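You operate a simulated robot arm through the tools that you are given. There is no shell and no other tool. Be economical: measure what you need, move in short steps, check, and stop when the job is done.

Carry out the task below with a simulated robot arm. There is one attempt and no reset: what you move stays moved.

TASK
Put things in order on the front of the tall counter. At the end: the orange jelly from the front of the tall counter is in the red bowl; the cream squeeze bottle stands where the white bun stood; the white bun from the front of the tall counter stands where the silver steel cup stood; the green layer cake from the front of the tall counter stands where the cream squeeze bottle stood; the silver steel cup from the front of the tall counter is on the brown small carton (marked "Spoons"); whatever was shut is shut again. Leave all else as you found it, and nothing knocked over.
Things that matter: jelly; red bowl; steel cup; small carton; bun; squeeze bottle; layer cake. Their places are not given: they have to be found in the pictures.

It is judged by the outcome, as a careful person would: the job done as asked, and still so three seconds after it is handed in. It fails if anything else is knocked over, pushed out of place, dropped, spilled or broken.

THE ROBOT
A 7-joint arm with a two-finger parallel gripper, fixed in place. Base frame: the origin is at the foot of the arm, x ahead of it, y to its left, z up; the work surface is at about z = 0.82. Lengths are in m, angles in rad, forces in N, time in s.
With the tool pointing down near the work surface it reaches from about 0.24 to 0.68 m from the base axis. Its first joint turns from -1.152 to 1.152 rad. Payload 2.4 kg.
Tool frame: the origin (TCP) lies between the finger pads and is the grasp point; the fingertips stand 0.03 m ahead of it; z points along the fingers, y is the line along which they close. The gripper opens to 0.094 m. The fingers are 0.028 m wide and 0.01 m thick; the gripper's body (0.05 by 0.096 m) begins 0.055 m behind the TCP.
Orientation is that of the tool frame in the base frame, as a unit quaternion [x, y, z, w]. With the fingers straight down and closing along the base's y, the tool's x points along the base's -x, its y along +y and its z along -z.

THE INTERFACE
- The arm moves only by the tool step_arm. Its argument "motion" is a list of rows, each a list of 7 numbers: the shift along the base's x, y, z in m, then the turn, a rotation vector about the base's x, y, z in rad, then the opening, from 0 (shut) to 1 (fully open). In form: [[x, y, z, wx, wy, wz, hand], ...]. A call has 1 to 20 rows; each row is the pose to reach, as a shift and turn from the pose commanded when the call began. A row lasts 0.2 s, in which the tool goes at most 0.05 m and 0.15 rad; a call with a longer step from one row to the next is refused whole, and so is a gripper value outside its range. A pose out of reach is approached as far as the arm can. The call stops where the force on the tool passes 40 N (or 10 N more than at its start, if that is more) or the arm is blocked; 0.2 s more then pass. The fingers move at their own pace (about 0.153 m/s each) and stop on an object; they squeeze with about 39 N. The grip force told is the motor's: it shows also when the fingers shut on nothing. Time passes only in rows, and 0.2 s behind the last, so rows that repeat a pose let the fingers close. It gives the time, the measured TCP pose, the force on the tool (base axes), the opening and the grip force at its end, in the units of the frame above (readings bear some noise), and new pictures: "pictures" is both (left out), scene, wrist or none.
- Cameras (640 x 400 px; columns grow to the right, rows downward): "scene" is fixed at [0.0526, 0.4824, 1.4507]; the picture's right is [-0.60, -0.80, 0.00], its down [-0.47, 0.35, -0.81] and it looks along [0.65, -0.49, -0.59] (base axes); focal length 332 px, centre (320, 200). "wrist" rides on the gripper at [-0.037, 0, -0.058] in the tool frame; the picture's right is [0.00, -1.00, 0.00], its down [0.97, 0.00, -0.24] and it looks along [0.24, 0.00, 0.97] (tool axes); focal length 218 px, centre (320, 200).
- locate(camera, pixels): for up to 12 pixels [column, row] of the newest picture of that camera ("zoom" is the newest enlarged one), the place [x, y, z] in the base frame of the surface seen there, good to about 0.002 m, but the place of the scene camera against the robot may be out by one fixed shift of up to 0.012 m in any direction. No time passes.
- zoom(camera, box): a new picture of the part [left, top, right, bottom] of that camera's present view, enlarged. No time passes.
- sign_off(): hands the job in; it is judged then, once.

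Work in short steps. Measure before you move; look again where a grasp or a placing could have gone wrong, and mend it. You have 80 turns and 120 pictures in all, those below and enlarged ones among them. Open the gripper and draw the arm clear of the work before you hand the job in, unless the task says otherwise; then end with one line.

The tools are called after "Request:" by a JSON object that holds its "fn" and its "kwargs". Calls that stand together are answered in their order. step_arm: Moves the arm, as the interface text tells. Its arguments: {"type":"object","properties":{"motion":{"type":"array","items":{"type":"array","items":{"type":"number"}}},"pictures":{"type":"string","enum":["both","scene","wrist","none"]}},"required":["motion"]} The other tools are called the same way: locate (camera, pixels) gives the place of the surface under pixels of a picture; zoom (camera, box) takes an enlarged picture of a part of a camera's view; sign_off () hands the job in.

At the start:

```text
time_s: 0.0
tool_pos: [0.3654, 0.0316, 1.2177]
ee_rot: [0.0, 1.0, 0.0, 0.001]
force: [-0.2, 0.3, -1.1]
opening: 0.0939
grasp_force: 0.0
```

scene: 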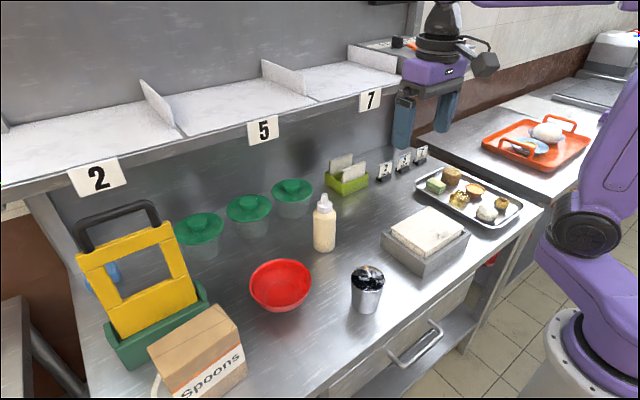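
wrist: 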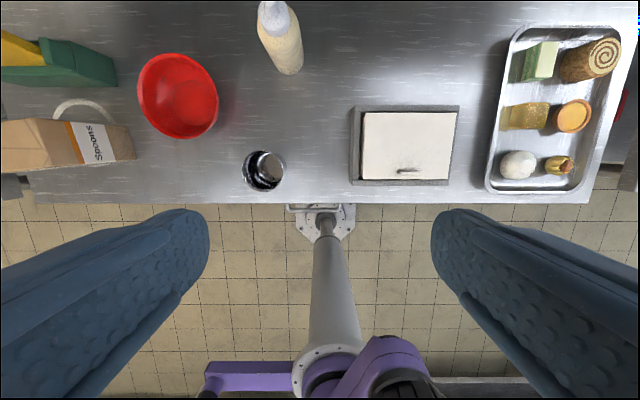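

The tray with the sweets is at scene pixels (470,195), the bowl at (280,285), the cup at (367,288), the bottle at (324,222) and the carton at (200,350). I'll zoom in on the tray and carton first, then measure.

Request:
{"fn": "zoom", "kwargs": {"camera": "wrist", "box": [470, 10, 640, 210]}}

Request:
{"fn": "locate", "kwargs": {"camera": "wrist", "pixels": [[540, 62], [590, 60], [525, 116], [573, 116], [517, 165], [559, 166], [504, 60], [490, 186], [570, 188], [262, 170], [180, 95], [278, 20]]}}

Request:
{"fn": "zoom", "kwargs": {"camera": "scene", "box": [400, 150, 540, 240]}}

Request:
{"fn": "locate", "kwargs": {"camera": "scene", "pixels": [[200, 320], [209, 306], [150, 348], [240, 347], [176, 390], [324, 196], [324, 212], [324, 247], [367, 272], [365, 310], [282, 262], [280, 295]]}}

```text
2.00 times, centred on (555, 110) of wrist
```

zoom: 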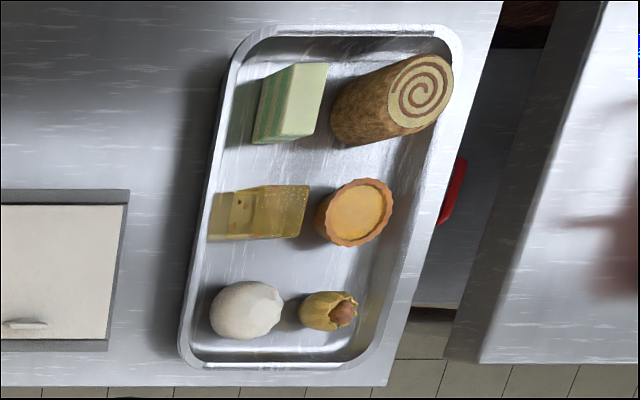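

```text
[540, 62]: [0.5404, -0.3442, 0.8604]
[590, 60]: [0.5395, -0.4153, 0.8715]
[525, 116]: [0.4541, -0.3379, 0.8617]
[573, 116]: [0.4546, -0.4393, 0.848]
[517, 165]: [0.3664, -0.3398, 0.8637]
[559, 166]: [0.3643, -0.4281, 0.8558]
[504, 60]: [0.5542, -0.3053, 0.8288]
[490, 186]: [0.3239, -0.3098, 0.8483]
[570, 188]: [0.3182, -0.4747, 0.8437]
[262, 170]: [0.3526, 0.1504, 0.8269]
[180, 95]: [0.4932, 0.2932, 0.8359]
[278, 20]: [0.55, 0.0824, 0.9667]
```

```text
4.44 times, centred on (470, 195) of scene
```

zoom: 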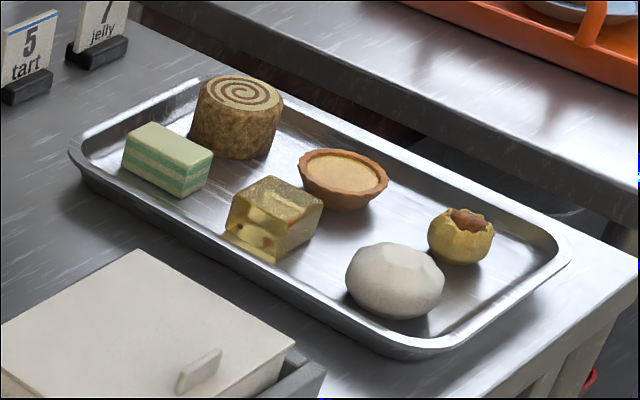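

```text
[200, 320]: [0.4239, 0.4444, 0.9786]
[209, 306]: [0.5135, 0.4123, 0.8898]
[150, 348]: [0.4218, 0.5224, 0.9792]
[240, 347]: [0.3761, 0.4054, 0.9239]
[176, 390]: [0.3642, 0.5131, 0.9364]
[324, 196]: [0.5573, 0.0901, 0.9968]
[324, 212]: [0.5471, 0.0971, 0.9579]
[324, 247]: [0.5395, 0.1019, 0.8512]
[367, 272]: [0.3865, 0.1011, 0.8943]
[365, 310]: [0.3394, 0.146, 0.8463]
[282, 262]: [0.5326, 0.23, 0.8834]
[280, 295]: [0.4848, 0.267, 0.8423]
```

Next I'll zoom in on the cup, the carton and the bottle.

Request:
{"fn": "zoom", "kwargs": {"camera": "scene", "box": [90, 270, 290, 400]}}

Request:
{"fn": "zoom", "kwargs": {"camera": "scene", "box": [300, 180, 430, 320]}}

Request:
{"fn": "zoom", "kwargs": {"camera": "wrist", "box": [0, 0, 320, 200]}}

```text
3.08 times, centred on (190, 335) of scene
```

zoom: 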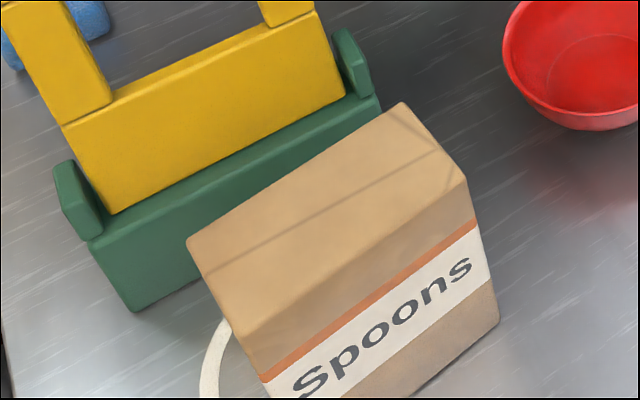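

```text
2.86 times, centred on (365, 250) of scene
```

zoom: 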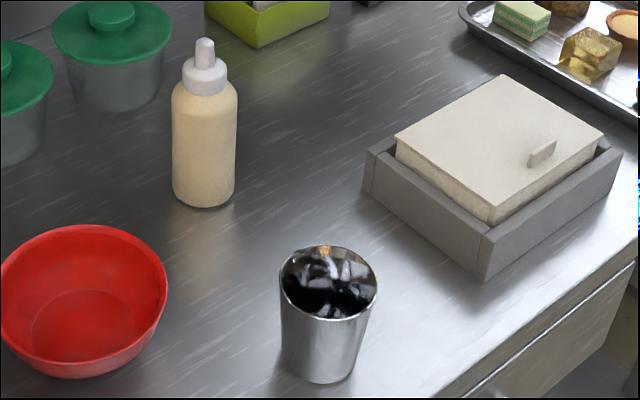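

```text
2.00 times, centred on (160, 100) of wrist
```

zoom: 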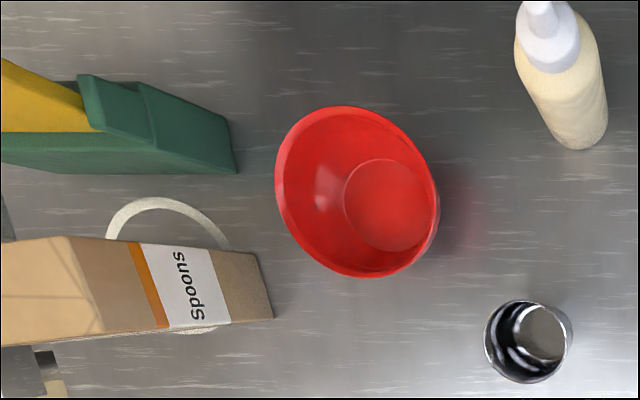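

The cup is empty, the carton top looks flat, and the jelly and cake are blocks. I'll move above the tray for a closer view, and measure the shelf edge.

Request:
{"fn": "step_arm", "kwargs": {"motion": [[0.005, -0.045, -0.015, 0, 0, 0, 1], [0.01, -0.09, -0.03, 0, 0, 0, 1], [0.015, -0.135, -0.05, 0, 0, 0, 1], [0.02, -0.18, -0.07, 0, 0, 0, 1], [0.03, -0.225, -0.09, 0, 0, 0, 1], [0.04, -0.27, -0.1, 0, 0, 0, 1], [0.05, -0.315, -0.11, 0, 0, 0, 1], [0.06, -0.36, -0.12, 0, 0, 0, 1], [0.07, -0.39, -0.13, 0, 0, 0, 1], [0.07, -0.39, -0.13, 0, 0, 0, 1]]}}

Request:
{"fn": "locate", "kwargs": {"camera": "scene", "pixels": [[262, 130], [370, 100], [98, 175], [285, 80]]}}

```text
refused: row 5 steps farther than a row can; nothing moved
```

```text
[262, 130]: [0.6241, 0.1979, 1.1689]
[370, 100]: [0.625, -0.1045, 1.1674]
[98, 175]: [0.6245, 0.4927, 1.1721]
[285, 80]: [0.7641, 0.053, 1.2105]
```

Row 5 broke the step limit, so I'll send the move again with smaller steps.

Request:
{"fn": "step_arm", "kwargs": {"motion": [[0.005, -0.043, -0.014, 0, 0, 0, 1], [0.01, -0.086, -0.028, 0, 0, 0, 1], [0.015, -0.13, -0.042, 0, 0, 0, 1], [0.023, -0.173, -0.056, 0, 0, 0, 1], [0.031, -0.216, -0.07, 0, 0, 0, 1], [0.039, -0.26, -0.084, 0, 0, 0, 1], [0.047, -0.303, -0.098, 0, 0, 0, 1], [0.055, -0.347, -0.112, 0, 0, 0, 1], [0.063, -0.38, -0.13, 0, 0, 0, 1], [0.063, -0.38, -0.13, 0, 0, 0, 1]]}}

```text
time_s: 2.2
tool_pos: [0.4275, -0.3481, 1.0885]
ee_rot: [0.0, 1.0, 0.0, 0.0]
force: [0.0, -0.3, -0.6]
opening: 0.0941
grasp_force: 0.0
```

scene: 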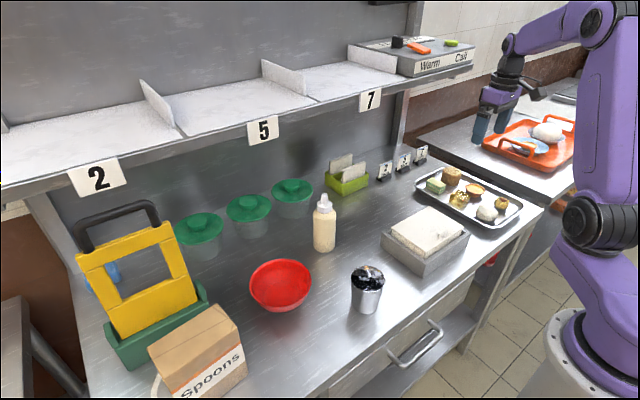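
wrist: 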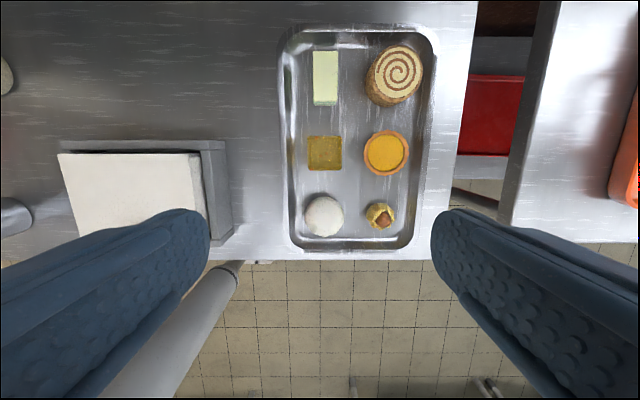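

Now I have a good top-down view of the tray. I'll zoom in on it to get the objects' edges.

Request:
{"fn": "zoom", "kwargs": {"camera": "wrist", "box": [270, 15, 450, 255]}}

Request:
{"fn": "locate", "kwargs": {"camera": "wrist", "pixels": [[325, 150], [309, 137], [340, 167], [309, 167], [340, 137], [315, 53], [336, 53], [314, 98], [336, 99], [323, 217], [350, 190], [345, 120]]}}

Request:
{"fn": "locate", "kwargs": {"camera": "wrist", "pixels": [[305, 217], [343, 217], [323, 197], [323, 235], [366, 152], [366, 217], [366, 80], [290, 217], [323, 243], [295, 150], [295, 80], [355, 217]]}}

```text
1.67 times, centred on (360, 135) of wrist
```

zoom: 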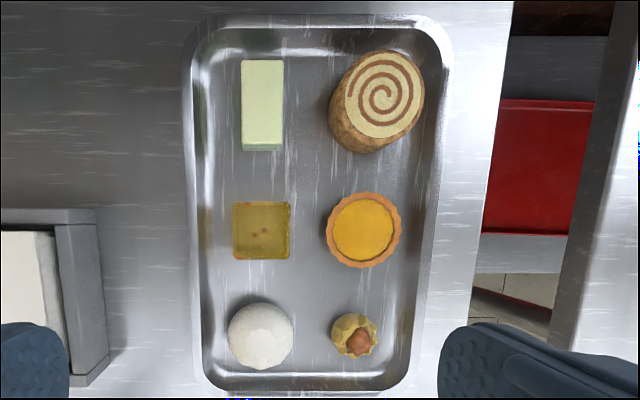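

```text
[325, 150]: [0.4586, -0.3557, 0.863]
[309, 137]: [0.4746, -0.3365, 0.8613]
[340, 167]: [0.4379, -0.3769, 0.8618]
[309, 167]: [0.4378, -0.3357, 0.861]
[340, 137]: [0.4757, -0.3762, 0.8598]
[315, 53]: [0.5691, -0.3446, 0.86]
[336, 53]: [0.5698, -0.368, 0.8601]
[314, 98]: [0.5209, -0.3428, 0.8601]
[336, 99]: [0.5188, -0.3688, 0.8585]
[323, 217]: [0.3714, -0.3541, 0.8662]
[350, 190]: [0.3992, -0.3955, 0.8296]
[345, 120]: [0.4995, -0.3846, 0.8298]
```

```text
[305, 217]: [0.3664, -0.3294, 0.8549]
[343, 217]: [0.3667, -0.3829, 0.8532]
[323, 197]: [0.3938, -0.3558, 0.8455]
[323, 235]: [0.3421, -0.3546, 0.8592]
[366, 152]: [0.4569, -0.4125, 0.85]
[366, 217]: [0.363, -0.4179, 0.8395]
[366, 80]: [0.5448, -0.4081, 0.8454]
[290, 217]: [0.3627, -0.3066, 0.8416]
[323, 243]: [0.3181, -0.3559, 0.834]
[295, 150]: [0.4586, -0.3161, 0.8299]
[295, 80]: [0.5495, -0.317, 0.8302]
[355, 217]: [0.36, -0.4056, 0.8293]
```

Measurements so far:

| Item | Centre (x, y) | Size | Top z |
|---|---|---|---|
| Jelly | (0.4565, -0.356) | 0.038 × 0.041 | 0.861 |
| Cake | (0.5445, -0.356) | 0.024 wide along y | 0.860 |
| Bun | (0.367, -0.355) | not measured closely yet | 0.866 |

The tray floor is at about z 0.829. I'll go above the jelly with the gripper partly open and check before descending.

Request:
{"fn": "step_arm", "kwargs": {"motion": [[0.01, -0.003, -0.045, 0, 0, 0, 0.62], [0.02, -0.006, -0.09, 0, 0, 0, 0.62], [0.029, -0.008, -0.135, 0, 0, 0, 0.62], [0.029, -0.008, -0.168, 0, 0, 0, 0.62], [0.029, -0.008, -0.168, 0, 0, 0, 0.62]], "pictures": "wrist"}}

```text
time_s: 3.4
tool_pos: [0.4566, -0.3561, 0.9203]
ee_rot: [-0.001, 1.0, -0.001, -0.001]
force: [0.4, 0.1, -0.4]
opening: 0.0583
grasp_force: 0.1
```

wrist: 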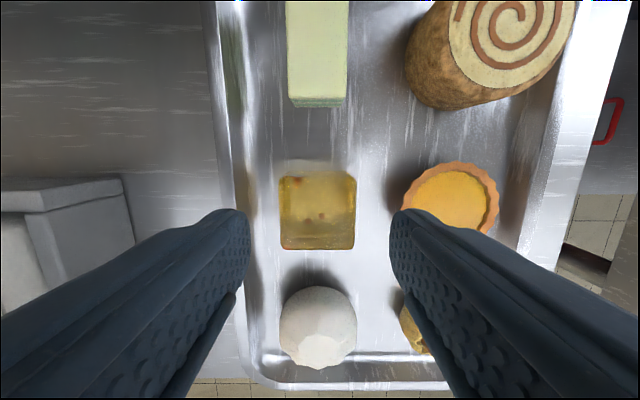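

The jelly is centred between the fingers at column 318. I'll descend to z 0.867 and close.

Request:
{"fn": "step_arm", "kwargs": {"motion": [[0, 0, -0.03, 0, 0, 0, 0.62], [0, 0, -0.053, 0, 0, 0, 0.62], [0, 0, -0.054, 0, 0, 0, 0.62], [0, 0, -0.054, 0, 0, 0, 0.3], [0, 0, -0.054, 0, 0, 0, 0.3], [0, 0, -0.054, 0, 0, 0, 0.3]], "pictures": "wrist"}}

```text
time_s: 4.8
tool_pos: [0.4567, -0.356, 0.8667]
ee_rot: [0.0, 1.0, 0.001, 0.001]
force: [-0.8, 1.0, 0.2]
opening: 0.0433
grasp_force: 39.2
```

wrist: 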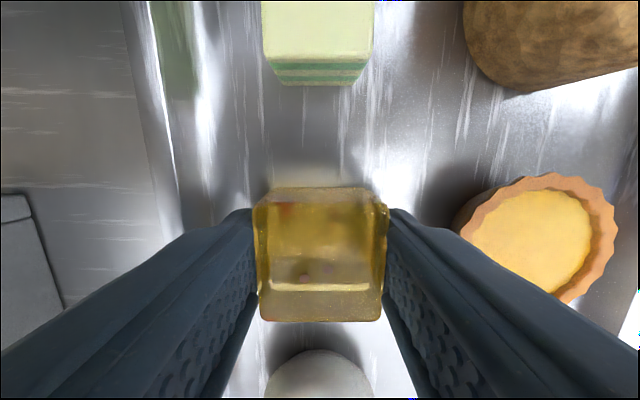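

The jelly is gripped at an opening of 0.043. I'll lift it and carry it towards the bowl.

Request:
{"fn": "step_arm", "kwargs": {"motion": [[0, 0, 0.04, 0, 0, 0, 0.3], [0, 0, 0.085, 0, 0, 0, 0.3], [0, 0, 0.13, 0, 0, 0, 0.3], [0, 0, 0.175, 0, 0, 0, 0.3], [0, 0.03, 0.21, 0, 0, 0, 0.3], [0, 0.075, 0.22, 0, 0, 0, 0.3], [0, 0.12, 0.22, 0, 0, 0, 0.3], [0, 0.165, 0.22, 0, 0, 0, 0.3], [0, 0.21, 0.22, 0, 0, 0, 0.3], [0, 0.255, 0.22, 0, 0, 0, 0.3], [0, 0.3, 0.22, 0, 0, 0, 0.3], [0, 0.345, 0.22, 0, 0, 0, 0.3], [0, 0.39, 0.22, 0, 0, 0, 0.3], [0, 0.435, 0.22, 0, 0, 0, 0.3], [0, 0.48, 0.22, 0, 0, 0, 0.3], [0, 0.525, 0.22, 0, 0, 0, 0.3], [0, 0.57, 0.22, 0, 0, 0, 0.3], [0, 0.606, 0.22, 0, 0, 0, 0.3], [0, 0.606, 0.22, 0, 0, 0, 0.3]]}}

```text
time_s: 8.8
tool_pos: [0.4572, 0.253, 1.0882]
ee_rot: [0.0, 1.0, 0.0, 0.0]
force: [-0.7, -0.6, 0.8]
opening: 0.0282
grasp_force: 0.0
```

scene: 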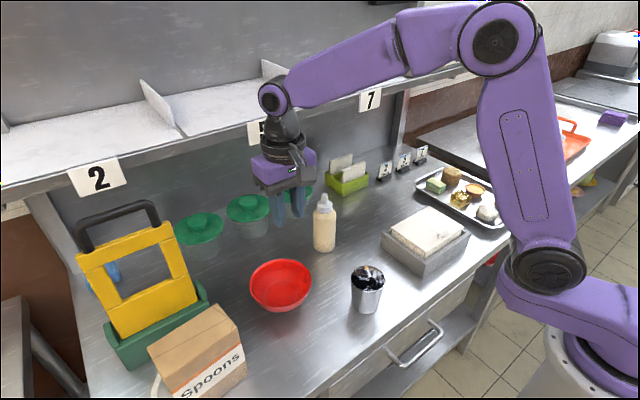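
wrist: 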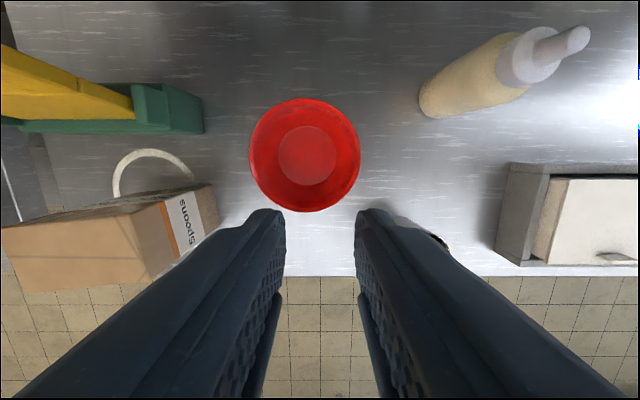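

The fingers closed to 0.028 with no grip force, so the jelly was lost. In the scene it looks to be still on the tray near (460,198), so I'll zoom in there. I'll also measure the bowl, bottle and carton while they're in view.

Request:
{"fn": "zoom", "kwargs": {"camera": "scene", "box": [400, 150, 540, 240]}}

Request:
{"fn": "locate", "kwargs": {"camera": "wrist", "pixels": [[307, 155], [307, 105], [253, 155], [357, 155], [305, 207], [200, 190], [210, 225], [100, 205], [160, 195], [430, 105], [525, 60], [575, 40]]}}

```text
4.44 times, centred on (470, 195) of scene
```

zoom: 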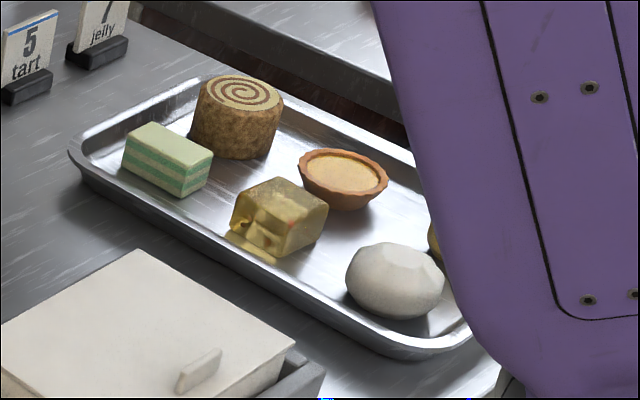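

```text
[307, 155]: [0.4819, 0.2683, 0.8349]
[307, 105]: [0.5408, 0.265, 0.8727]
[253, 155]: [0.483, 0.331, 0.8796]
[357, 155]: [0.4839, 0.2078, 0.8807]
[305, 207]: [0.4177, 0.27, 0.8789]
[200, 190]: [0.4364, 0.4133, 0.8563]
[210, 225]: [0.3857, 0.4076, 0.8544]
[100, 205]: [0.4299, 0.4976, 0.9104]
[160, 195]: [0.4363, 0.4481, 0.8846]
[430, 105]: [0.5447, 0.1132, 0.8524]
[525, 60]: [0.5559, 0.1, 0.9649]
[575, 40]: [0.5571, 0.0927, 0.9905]
```

The jelly is still on the tray, upright and close to where it was; it slipped out at the start of the lift. The bowl centre is (0.4825, 0.269), with its rim at z 0.88 and floor at 0.835. I'll go back for a deeper grip.

Request:
{"fn": "step_arm", "kwargs": {"motion": [[0, -0.045, 0, 0, 0, 0, 0.62], [0, -0.09, 0, 0, 0, 0, 0.62], [0, -0.135, 0, 0, 0, 0, 0.62], [0, -0.18, 0, 0, 0, 0, 0.62], [0, -0.225, 0, 0, 0, 0, 0.62], [0, -0.27, 0, 0, 0, 0, 0.62], [0, -0.315, 0, 0, 0, 0, 0.62], [0, -0.36, 0, 0, 0, 0, 0.62], [0, -0.405, 0, 0, 0, 0, 0.62], [0, -0.45, 0, 0, 0, 0, 0.62], [0, -0.495, 0, 0, 0, 0, 0.62], [0, -0.54, 0, 0, 0, 0, 0.62], [0, -0.585, -0.01, 0, 0, 0, 0.62], [0, -0.606, -0.05, 0, 0, 0, 0.62], [0, -0.606, -0.095, 0, 0, 0, 0.62], [0, -0.606, -0.14, 0, 0, 0, 0.62], [0, -0.606, -0.15, 0, 0, 0, 0.62], [0, -0.606, -0.15, 0, 0, 0, 0.62]], "pictures": "wrist"}}

```text
time_s: 12.6
tool_pos: [0.4556, -0.3553, 0.9361]
ee_rot: [0.0, 1.0, 0.0, 0.0]
force: [0.4, -0.5, -0.4]
opening: 0.0585
grasp_force: 0.1
```

wrist: 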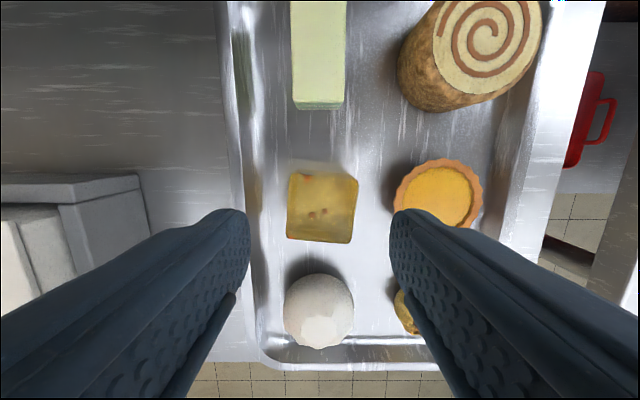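

Request:
{"fn": "zoom", "kwargs": {"camera": "wrist", "box": [250, 140, 410, 240]}}

Request:
{"fn": "locate", "kwargs": {"camera": "wrist", "pixels": [[294, 178], [355, 180], [291, 234], [350, 240], [322, 207], [400, 185], [372, 205]]}}

```text
4.00 times, centred on (330, 190) of wrist
```

zoom: 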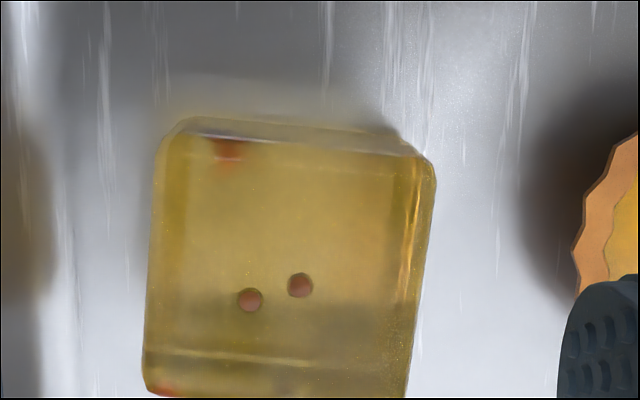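

```text
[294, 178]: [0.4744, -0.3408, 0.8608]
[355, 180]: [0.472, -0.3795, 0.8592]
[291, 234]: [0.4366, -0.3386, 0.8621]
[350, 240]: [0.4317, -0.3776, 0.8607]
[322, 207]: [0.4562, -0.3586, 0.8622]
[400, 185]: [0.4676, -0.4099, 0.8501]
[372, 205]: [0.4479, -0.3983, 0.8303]
```

The jelly has turned by about -0.057 rad and its centre is at (0.4537, -0.359). I'll align to it, go down to z 0.862, close fully, and lift slowly to test the hold.

Request:
{"fn": "step_arm", "kwargs": {"motion": [[-0.002, -0.0038, -0.03, 0, 0, -0.057, 0.59], [-0.002, -0.0038, -0.06, 0, 0, -0.057, 0.59], [-0.002, -0.0038, -0.074, 0, 0, -0.057, 0.59], [-0.002, -0.0038, -0.0745, 0, 0, -0.057, 0.59], [-0.002, -0.0038, -0.0745, 0, 0, -0.057, 0], [-0.002, -0.0038, -0.0745, 0, 0, -0.057, 0], [-0.002, -0.0038, -0.0745, 0, 0, -0.057, 0], [-0.002, -0.0038, -0.0745, 0, 0, -0.057, 0], [-0.002, -0.0038, -0.069, 0, 0, -0.057, 0], [-0.002, -0.0038, -0.06, 0, 0, -0.057, 0], [-0.002, -0.0038, -0.05, 0, 0, -0.057, 0]], "pictures": "wrist"}}

```text
time_s: 15.0
tool_pos: [0.4552, -0.3595, 0.8861]
ee_rot: [0.03, 1.0, 0.0, 0.001]
force: [0.4, 0.2, -0.9]
opening: 0.0447
grasp_force: 38.6
```

wrist: 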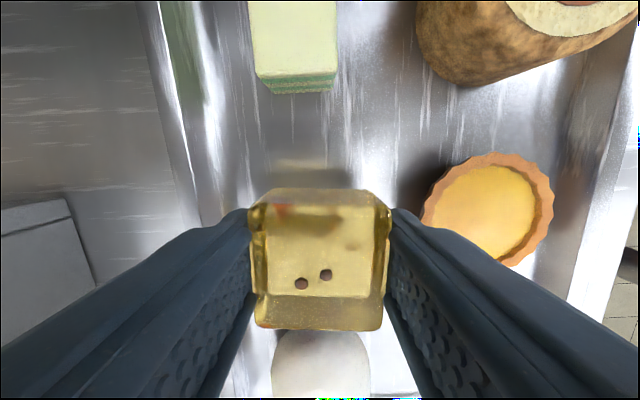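

The jelly is held at an opening of 0.0447. I'll keep lifting gently and check again.

Request:
{"fn": "step_arm", "kwargs": {"motion": [[0, 0, 0.01, 0, 0, 0, 0], [0, 0, 0.025, 0, 0, 0, 0], [0, 0, 0.045, 0, 0, 0, 0], [0, 0, 0.07, 0, 0, 0, 0], [0, 0, 0.095, 0, 0, 0, 0], [0, 0, 0.11, 0, 0, 0, 0]], "pictures": "wrist"}}

```text
time_s: 16.4
tool_pos: [0.4551, -0.3577, 0.9958]
ee_rot: [0.028, 1.0, 0.0, 0.0]
force: [-0.6, 0.1, -0.6]
opening: 0.0445
grasp_force: 38.9
```

wrist: 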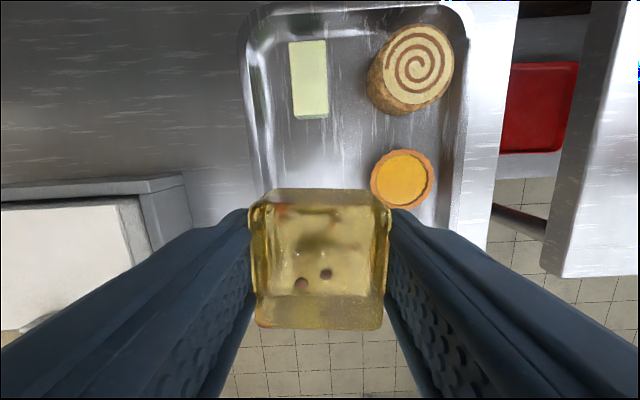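

It's a solid hold this time. I'll carry the jelly to above the bowl at a gentle pace.

Request:
{"fn": "step_arm", "kwargs": {"motion": [[0, 0.015, 0.01, 0, 0, 0, 0], [0, 0.04, 0.025, 0, 0, 0, 0], [0, 0.075, 0.04, 0, 0, 0, 0], [0, 0.112, 0.05, 0, 0, 0, 0], [0, 0.15, 0.05, 0, 0, 0, 0], [0, 0.188, 0.05, 0, 0, 0, 0], [0, 0.226, 0.05, 0, 0, 0, 0], [0, 0.264, 0.05, 0, 0, 0, 0], [0, 0.302, 0.05, 0, 0, 0, 0], [0, 0.34, 0.05, 0, 0, 0, 0], [0, 0.378, 0.05, 0, 0, 0, 0], [0, 0.416, 0.05, 0, 0, 0, 0], [0, 0.454, 0.05, 0, 0, 0, 0], [0.01, 0.492, 0.05, 0, 0, 0, 0], [0.015, 0.53, 0.05, 0, 0, 0, 0], [0.02, 0.568, 0.05, 0, 0, 0, 0], [0.027, 0.6, 0.05, 0, 0, 0, 0], [0.0275, 0.62, 0.05, 0, 0, 0, 0], [0.0275, 0.627, 0.04, 0, 0, 0, 0], [0.0275, 0.627, 0.02, 0, 0, 0, 0]], "pictures": "wrist"}}

```text
time_s: 20.6
tool_pos: [0.4823, 0.2678, 1.0168]
ee_rot: [0.029, 1.0, 0.0, 0.0]
force: [-0.9, 0.7, 0.2]
opening: 0.0431
grasp_force: 38.9
```

wrist: 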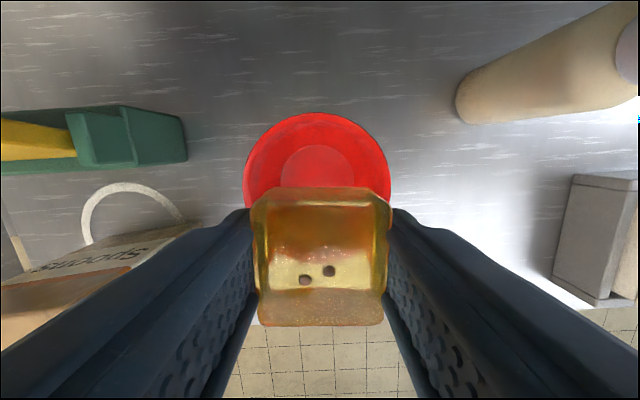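

The jelly is centred over the bowl. I'll lower to about z 0.878 and open just enough to release.

Request:
{"fn": "step_arm", "kwargs": {"motion": [[0, 0, -0.03, 0, 0, 0, 0], [0, 0, -0.06, 0, 0, 0, 0], [0, 0, -0.09, 0, 0, 0, 0], [0, 0, -0.115, 0, 0, 0, 0], [0, 0, -0.13, 0, 0, 0, 0], [0, 0, -0.139, 0, 0, 0, 0], [0, 0, -0.139, 0, 0, 0, 0]], "pictures": "both"}}

```text
time_s: 22.2
tool_pos: [0.482, 0.2664, 0.8778]
ee_rot: [0.029, 1.0, 0.0, 0.0]
force: [-0.4, -0.5, -0.8]
opening: 0.0434
grasp_force: 38.8
```

scene: 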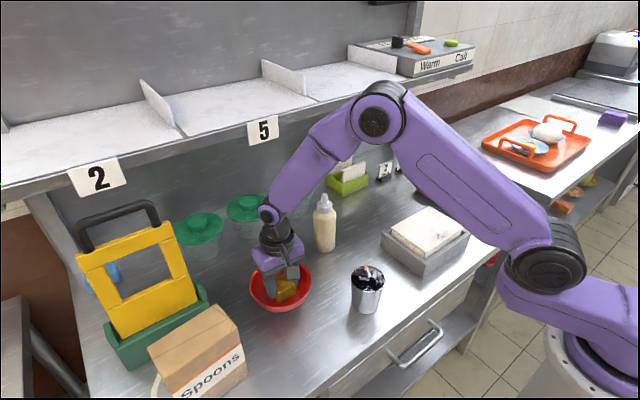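
wrist: 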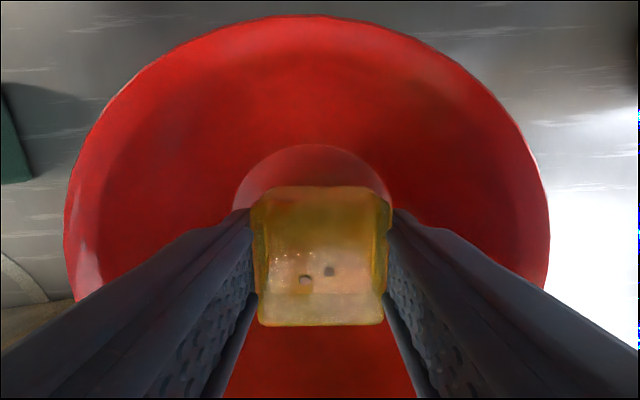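

There's no contact yet. I'll lower slightly, release, lift, and move over to look at the cup.

Request:
{"fn": "step_arm", "kwargs": {"motion": [[0, 0, -0.004, 0, 0, 0, 0], [0, 0, -0.004, 0, 0, 0, 0.55], [0, 0, -0.004, 0, 0, 0, 0.57], [0, 0, 0.02, 0, 0, 0, 0.57], [0, 0, 0.05, 0, 0, 0, 0.57], [0, 0, 0.09, 0, 0, 0, 0.7], [-0.01, -0.01, 0.13, 0, 0, 0.0, 1], [-0.03, -0.03, 0.16, 0, 0, 0.057, 1], [-0.05, -0.05, 0.18, 0, 0, 0.057, 1], [-0.08, -0.07, 0.2, 0, 0, 0.057, 1], [-0.1, -0.1, 0.2, 0, 0, 0.057, 1], [-0.13, -0.13, 0.2, 0, 0, 0.057, 1], [-0.13, -0.13, 0.2, 0, 0, 0.057, 1]]}}

```text
time_s: 25.0
tool_pos: [0.352, 0.133, 1.0789]
ee_rot: [0.0, 1.0, -0.001, 0.0]
force: [-0.5, 0.1, 0.7]
opening: 0.0939
grasp_force: 0.1
```

scene: 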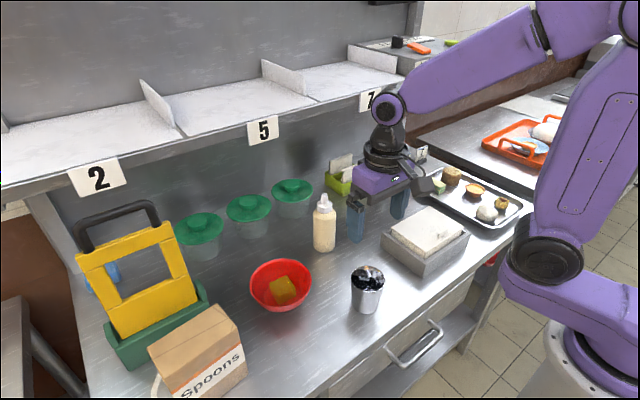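
wrist: 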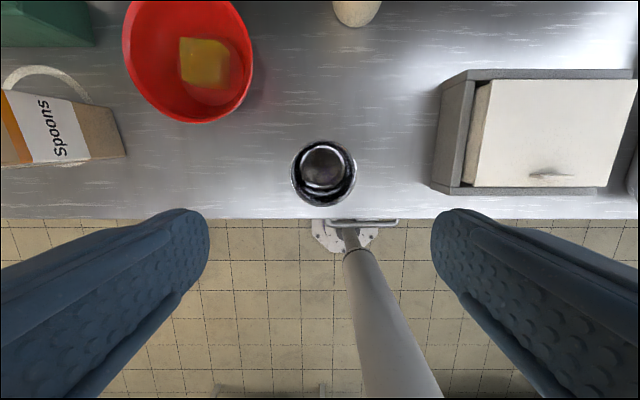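

The jelly sits in the bowl. Now I'll measure the cup.

Request:
{"fn": "zoom", "kwargs": {"camera": "wrist", "box": [275, 125, 375, 215]}}

Request:
{"fn": "locate", "kwargs": {"camera": "wrist", "pixels": [[324, 142], [324, 204], [292, 173], [355, 173], [324, 168], [324, 215]]}}

Request:
{"fn": "locate", "kwargs": {"camera": "scene", "pixels": [[351, 273], [384, 275], [368, 266], [366, 287], [365, 312], [357, 308], [376, 308], [365, 300]]}}

```text
4.44 times, centred on (325, 170) of wrist
```

zoom: 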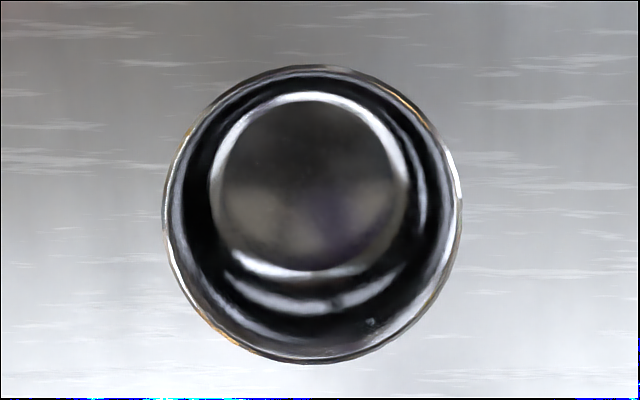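

```text
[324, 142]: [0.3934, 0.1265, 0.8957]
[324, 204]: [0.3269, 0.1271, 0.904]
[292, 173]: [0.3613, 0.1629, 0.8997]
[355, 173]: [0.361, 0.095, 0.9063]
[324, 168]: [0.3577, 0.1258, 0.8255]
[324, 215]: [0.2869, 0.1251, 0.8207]
```

```text
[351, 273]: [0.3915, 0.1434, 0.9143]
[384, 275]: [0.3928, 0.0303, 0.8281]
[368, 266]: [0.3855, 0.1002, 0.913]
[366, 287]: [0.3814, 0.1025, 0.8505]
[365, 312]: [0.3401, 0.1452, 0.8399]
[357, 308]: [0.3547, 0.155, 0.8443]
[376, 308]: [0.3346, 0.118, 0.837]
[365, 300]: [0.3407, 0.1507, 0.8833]
```

The cup centre is about (0.360, 0.128), with its rim (diameter about 0.072) at z 0.905. Before I grasp it, I'll look at the carton top from above.

Request:
{"fn": "step_arm", "kwargs": {"motion": [[0, 0.03, 0.03, 0, 0, 0, 1], [0.005, 0.07, 0.05, 0, 0, 0, 1], [0.01, 0.11, 0.07, 0, 0, 0, 1], [0.015, 0.15, 0.09, 0, 0, 0, 1], [0.02, 0.19, 0.11, 0, 0, 0, 1], [0.025, 0.23, 0.12, 0, 0, 0, 1], [0.03, 0.27, 0.12, 0, 0, 0, 1], [0.03, 0.3, 0.12, 0, 0, 0, 1], [0.03, 0.3, 0.12, 0, 0, 0, 1]], "pictures": "wrist"}}

Request:
{"fn": "locate", "kwargs": {"camera": "scene", "pixels": [[149, 349], [216, 306], [234, 329], [169, 379], [192, 342]]}}

```text
time_s: 27.0
tool_pos: [0.3821, 0.4391, 1.1969]
ee_rot: [0.0, 1.0, 0.0, 0.0]
force: [0.5, 0.8, -0.6]
opening: 0.0939
grasp_force: 0.2
```

wrist: 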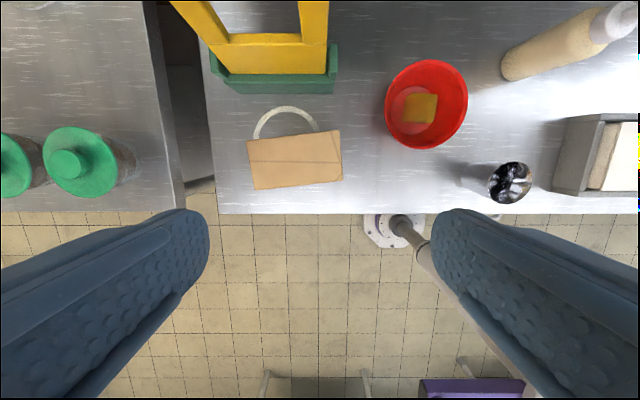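

```text
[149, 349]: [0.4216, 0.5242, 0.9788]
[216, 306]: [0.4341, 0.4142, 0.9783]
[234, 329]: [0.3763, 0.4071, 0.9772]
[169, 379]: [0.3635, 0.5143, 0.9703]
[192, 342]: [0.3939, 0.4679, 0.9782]
```

Request:
{"fn": "locate", "kwargs": {"camera": "wrist", "pixels": [[249, 142], [337, 132], [341, 179], [257, 188], [295, 160], [270, 80], [332, 85]]}}

Request:
{"fn": "zoom", "kwargs": {"camera": "wrist", "box": [220, 90, 380, 200]}}

```text
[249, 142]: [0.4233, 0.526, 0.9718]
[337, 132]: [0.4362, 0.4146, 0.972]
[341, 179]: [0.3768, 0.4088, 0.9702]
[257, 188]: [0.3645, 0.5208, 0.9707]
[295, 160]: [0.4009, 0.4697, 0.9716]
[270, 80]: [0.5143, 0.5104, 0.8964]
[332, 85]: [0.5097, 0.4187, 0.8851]
```

```text
3.64 times, centred on (300, 145) of wrist
```

zoom: 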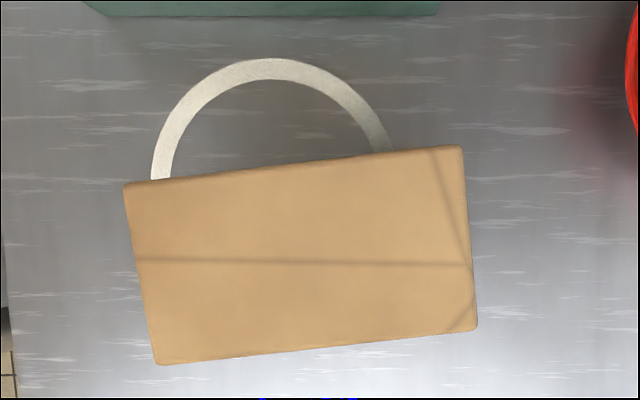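

The carton top is at z 0.9715, centred at (0.400, 0.467). I'll go back above the cup at (0.360, 0.128) with the gripper open, and also locate the yellow caddy.

Request:
{"fn": "step_arm", "kwargs": {"motion": [[-0.002, -0.04, 0, 0, 0, 0, 1], [-0.004, -0.08, 0, 0, 0, 0, 1], [-0.007, -0.12, -0.01, 0, 0, 0, 1], [-0.01, -0.16, -0.02, 0, 0, 0, 1], [-0.013, -0.2, -0.04, 0, 0, 0, 1], [-0.016, -0.24, -0.06, 0, 0, 0, 1], [-0.019, -0.28, -0.08, 0, 0, 0, 1], [-0.022, -0.311, -0.11, 0, 0, 0, 1], [-0.022, -0.311, -0.155, 0, 0, 0, 1], [-0.022, -0.311, -0.2, 0, 0, 0, 1], [-0.022, -0.311, -0.23, 0, 0, 0, 1], [-0.022, -0.311, -0.23, 0, 0, 0, 1]], "pictures": "wrist"}}

Request:
{"fn": "locate", "kwargs": {"camera": "scene", "pixels": [[118, 207], [80, 245], [170, 235], [130, 245], [150, 310], [200, 295]]}}

```text
time_s: 29.6
tool_pos: [0.3591, 0.1269, 0.9657]
ee_rot: [0.0, 1.0, 0.001, 0.0]
force: [0.3, 0.9, 0.1]
opening: 0.0937
grasp_force: 0.1
```

wrist: 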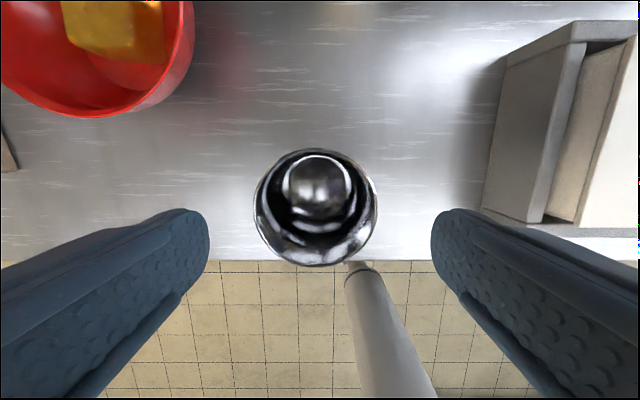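

```text
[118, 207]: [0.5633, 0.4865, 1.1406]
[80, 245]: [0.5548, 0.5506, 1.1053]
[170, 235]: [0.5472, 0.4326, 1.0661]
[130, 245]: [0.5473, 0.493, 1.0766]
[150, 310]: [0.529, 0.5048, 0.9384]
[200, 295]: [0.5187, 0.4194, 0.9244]
```

The cup rim is centred near (316, 207). I'll nudge the gripper, descend to z 0.88 and close.

Request:
{"fn": "step_arm", "kwargs": {"motion": [[0.002, 0.002, -0.03, 0, 0, 0, 1], [0.002, 0.002, -0.06, 0, 0, 0, 1], [0.002, 0.002, -0.086, 0, 0, 0, 1], [0.002, 0.002, -0.086, 0, 0, 0, 1], [0.002, 0.002, -0.086, 0, 0, 0, 0.5], [0.002, 0.002, -0.086, 0, 0, 0, 0.5], [0.002, 0.002, -0.086, 0, 0, 0, 0.5], [0.002, 0.002, -0.086, 0, 0, 0, 0.5]], "pictures": "wrist"}}

```text
time_s: 31.4
tool_pos: [0.3612, 0.1291, 0.8799]
ee_rot: [-0.001, 1.0, 0.0, 0.0]
force: [0.4, 0.7, -0.6]
opening: 0.074
grasp_force: 39.0
```

wrist: 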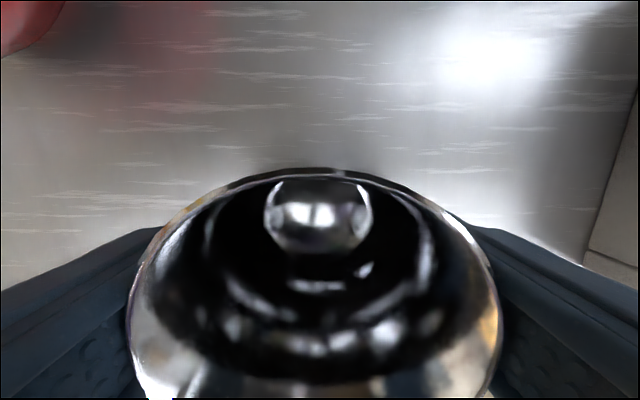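

The cup is gripped at an opening of 0.074. I'll lift it gently and check the hold.

Request:
{"fn": "step_arm", "kwargs": {"motion": [[0, 0, 0.008, 0, 0, 0, 0.4], [0, 0, 0.02, 0, 0, 0, 0.4], [0, 0, 0.04, 0, 0, 0, 0.4], [0, 0, 0.07, 0, 0, 0, 0.4], [0, 0, 0.1, 0, 0, 0, 0.4], [0, 0, 0.14, 0, 0, 0, 0.4], [0, 0, 0.18, 0, 0, 0, 0.4], [0, 0, 0.2, 0, 0, 0, 0.4], [0, 0, 0.2, 0, 0, 0, 0.4]]}}

```text
time_s: 33.4
tool_pos: [0.3636, 0.1292, 1.0831]
ee_rot: [-0.001, 1.0, 0.001, 0.0]
force: [0.1, 1.1, -0.9]
opening: 0.0737
grasp_force: 38.7
```

scene: 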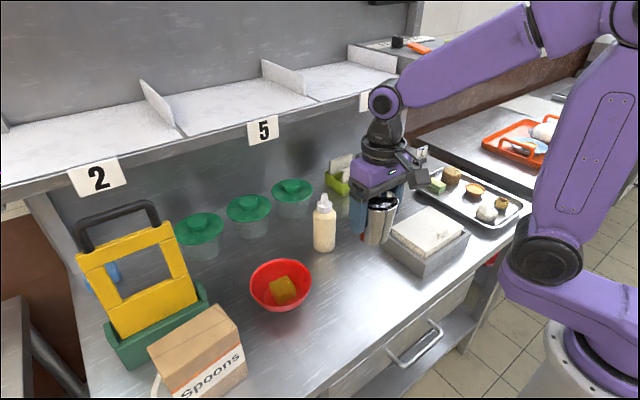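
wrist: 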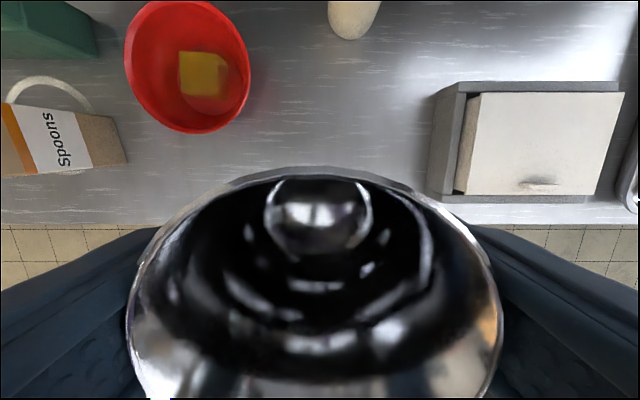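

The cup is stable in the grip. I'll carry it over the carton and stop with its bottom about 5 cm above the top.

Request:
{"fn": "step_arm", "kwargs": {"motion": [[0.002, 0.015, 0.005, 0, 0, 0, 0.4], [0.006, 0.045, 0.01, 0, 0, 0, 0.4], [0.01, 0.08, 0.01, 0, 0, 0, 0.4], [0.014, 0.115, 0.01, 0, 0, 0, 0.4], [0.018, 0.15, 0.01, 0, 0, 0, 0.4], [0.022, 0.185, 0.01, 0, 0, 0, 0.4], [0.026, 0.22, 0.01, 0, 0, 0, 0.4], [0.03, 0.255, 0.01, 0, 0, 0, 0.4], [0.034, 0.29, 0.01, 0, 0, 0, 0.4], [0.038, 0.315, 0.01, 0, 0, 0, 0.4], [0.039, 0.33, 0.01, 0, 0, 0, 0.4], [0.039, 0.338, 0.0, 0, 0, 0, 0.4], [0.039, 0.338, -0.02, 0, 0, 0, 0.4], [0.039, 0.338, -0.035, 0, 0, 0, 0.4], [0.039, 0.338, -0.035, 0, 0, 0, 0.4]]}}

Request:
{"fn": "zoom", "kwargs": {"camera": "scene", "box": [110, 230, 290, 400]}}

```text
time_s: 36.6
tool_pos: [0.4016, 0.4662, 1.0462]
ee_rot: [-0.001, 1.0, 0.0, 0.0]
force: [0.8, -0.8, -0.8]
opening: 0.0729
grasp_force: 39.1
```

scene: 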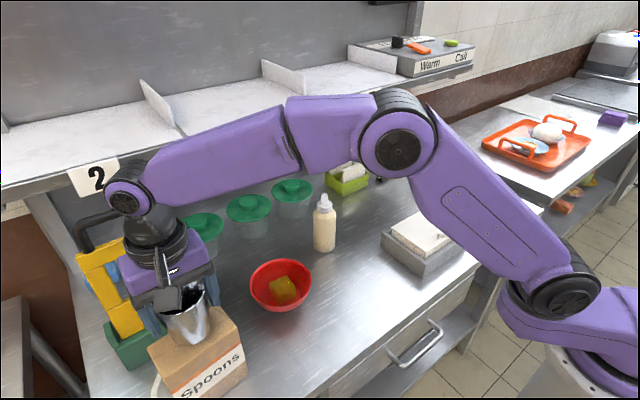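
wrist: 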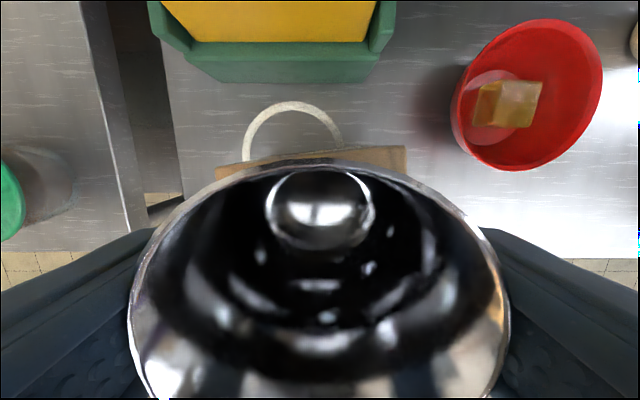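

```text
2.35 times, centred on (200, 315) of scene
```

zoom: 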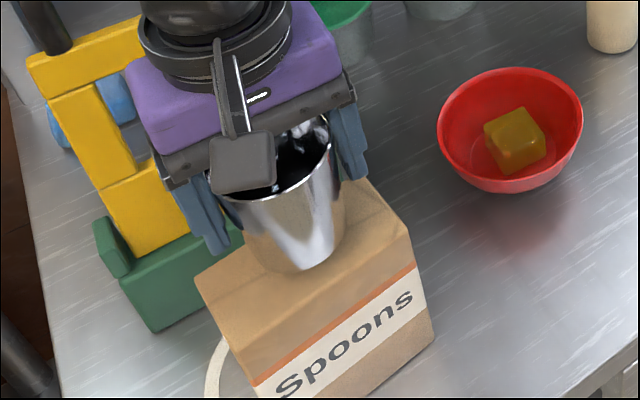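

The cup is over the carton. I'll lower it in small steps and watch the force for contact.

Request:
{"fn": "step_arm", "kwargs": {"motion": [[0, 0, -0.004, 0, 0, 0, 0.4], [0, 0, -0.008, 0, 0, 0, 0.4], [0, 0, -0.011, 0, 0, 0, 0.4], [0, 0, -0.013, 0, 0, 0, 0.4], [0, 0, -0.013, 0, 0, 0, 0.4]], "pictures": "none"}}

Request:
{"fn": "zoom", "kwargs": {"camera": "scene", "box": [140, 270, 260, 370]}}

```text
time_s: 37.8
tool_pos: [0.4024, 0.4662, 1.0334]
ee_rot: [0.0, 1.0, 0.0, 0.0]
force: [0.3, 0.1, -1.3]
opening: 0.0729
grasp_force: 39.1
```

```text
4.00 times, centred on (200, 320) of scene
```

zoom: 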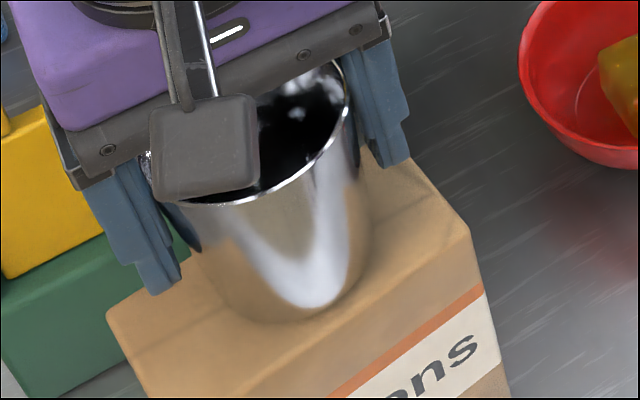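

Request:
{"fn": "step_arm", "kwargs": {"motion": [[0, 0, -0.002, 0, 0, 0, 0.4], [0, 0, -0.004, 0, 0, 0, 0.4], [0, 0, -0.004, 0, 0, 0, 0.4]], "pictures": "none"}}

Request:
{"fn": "locate", "kwargs": {"camera": "scene", "pixels": [[192, 347], [191, 349], [192, 352], [193, 356], [193, 345], [194, 358]]}}

```text
time_s: 38.6
tool_pos: [0.4019, 0.4662, 1.0305]
ee_rot: [0.0, 1.0, 0.0, 0.0]
force: [-0.3, -0.2, 3.6]
opening: 0.0729
grasp_force: 39.2
```

```text
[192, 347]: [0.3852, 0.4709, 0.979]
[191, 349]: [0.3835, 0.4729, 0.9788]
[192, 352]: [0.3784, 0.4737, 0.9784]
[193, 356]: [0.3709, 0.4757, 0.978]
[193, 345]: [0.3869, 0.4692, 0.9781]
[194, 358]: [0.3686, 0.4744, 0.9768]
```

The upward force is now 3.6 N, so the cup is touching the carton. I'll release it, rise straight up and look.

Request:
{"fn": "step_arm", "kwargs": {"motion": [[0, 0, -0.001, 0, 0, 0, 0.4], [0, 0, -0.001, 0, 0, 0, 0.85], [0, 0, -0.001, 0, 0, 0, 1], [0, 0, -0.001, 0, 0, 0, 1], [0, 0, 0.02, 0, 0, 0, 1], [0, 0, 0.05, 0, 0, 0, 1], [0, 0, 0.09, 0, 0, 0, 1], [0, 0, 0.13, 0, 0, 0, 1], [0, -0.03, 0.16, 0, 0, 0, 1], [0, -0.07, 0.16, 0, 0, 0, 1], [0, -0.11, 0.16, 0, 0, 0, 1]]}}

Request:
{"fn": "zoom", "kwargs": {"camera": "scene", "box": [110, 230, 290, 400]}}

```text
time_s: 41.0
tool_pos: [0.3997, 0.3555, 1.1912]
ee_rot: [0.0, 1.0, -0.001, 0.0]
force: [-0.5, -0.5, 0.5]
opening: 0.0938
grasp_force: 0.0
```

scene: 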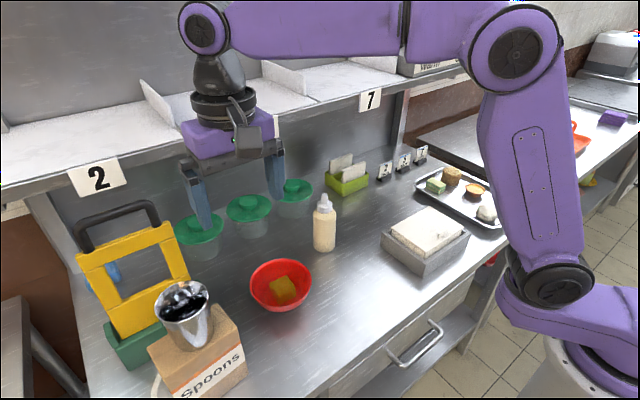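
wrist: 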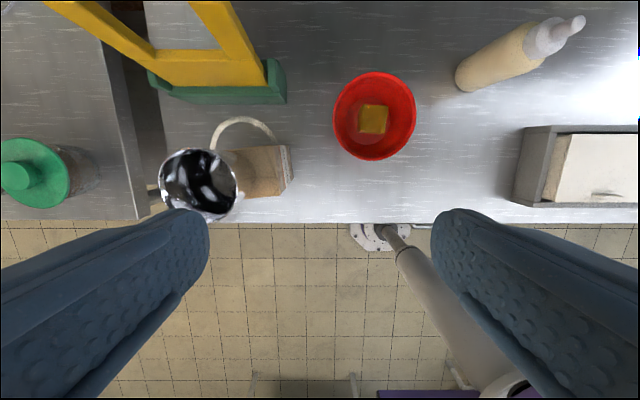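

```text
2.35 times, centred on (200, 315) of scene
```

zoom: 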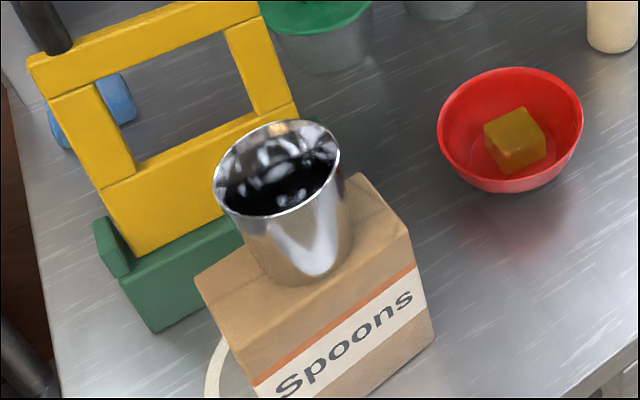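

The cup stands on the carton. Next is the bun, so I'll move back over the tray.

Request:
{"fn": "step_arm", "kwargs": {"motion": [[-0.002, -0.045, 0, 0, 0, 0, 1], [-0.004, -0.09, 0, 0, 0, 0, 1], [-0.006, -0.135, 0, 0, 0, 0, 1], [-0.008, -0.18, 0, 0, 0, 0, 1], [-0.01, -0.225, 0, 0, 0, 0, 1], [-0.012, -0.27, 0, 0, 0, 0, 1], [-0.014, -0.315, 0, 0, 0, 0, 1], [-0.016, -0.36, 0, 0, 0, 0, 1], [-0.018, -0.405, 0, 0, 0, 0, 1], [-0.02, -0.45, 0, 0, 0, 0, 0.8], [-0.022, -0.495, 0, 0, 0, 0, 0.7], [-0.025, -0.54, -0.01, 0, 0, 0, 0.7], [-0.028, -0.58, -0.03, 0, 0, 0, 0.7], [-0.031, -0.62, -0.05, 0, 0, 0, 0.7], [-0.033, -0.66, -0.07, 0, 0, 0, 0.7], [-0.033, -0.695, -0.1, 0, 0, 0, 0.7], [-0.033, -0.711, -0.14, 0, 0, 0, 0.7], [-0.033, -0.711, -0.185, 0, 0, 0, 0.7], [-0.033, -0.711, -0.225, 0, 0, 0, 0.7], [-0.033, -0.711, -0.225, 0, 0, 0, 0.7]], "pictures": "wrist"}}

```text
time_s: 45.2
tool_pos: [0.366, -0.3545, 0.9647]
ee_rot: [0.0, 1.0, 0.001, 0.0]
force: [-0.4, 0.4, -0.2]
opening: 0.0657
grasp_force: 0.0
```

wrist: 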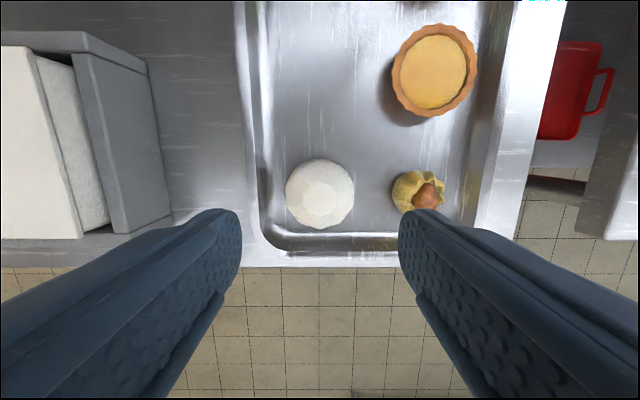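

Request:
{"fn": "locate", "kwargs": {"camera": "wrist", "pixels": [[287, 193], [354, 193], [320, 160], [320, 228], [320, 193], [393, 190], [266, 193], [272, 193], [262, 193], [320, 236], [375, 193]]}}

Request:
{"fn": "zoom", "kwargs": {"camera": "wrist", "box": [240, 140, 440, 265]}}

```text
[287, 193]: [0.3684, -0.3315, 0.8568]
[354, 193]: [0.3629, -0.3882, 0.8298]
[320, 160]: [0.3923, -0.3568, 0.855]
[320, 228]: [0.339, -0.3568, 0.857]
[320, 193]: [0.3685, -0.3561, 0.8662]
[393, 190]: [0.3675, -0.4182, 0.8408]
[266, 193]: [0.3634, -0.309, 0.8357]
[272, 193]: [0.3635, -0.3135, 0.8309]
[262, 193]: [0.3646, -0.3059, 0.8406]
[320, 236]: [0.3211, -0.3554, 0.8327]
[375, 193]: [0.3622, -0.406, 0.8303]
```

```text
3.20 times, centred on (340, 202) of wrist
```

zoom: 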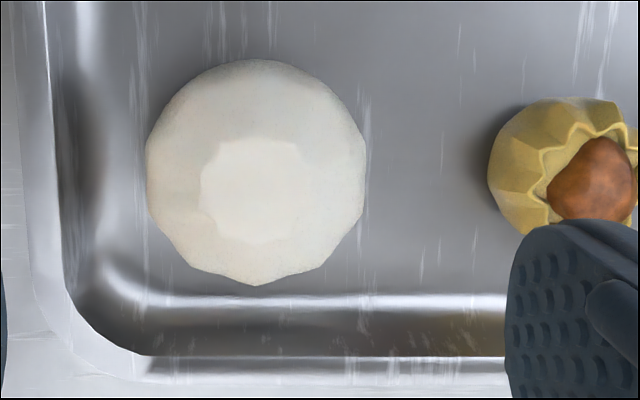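

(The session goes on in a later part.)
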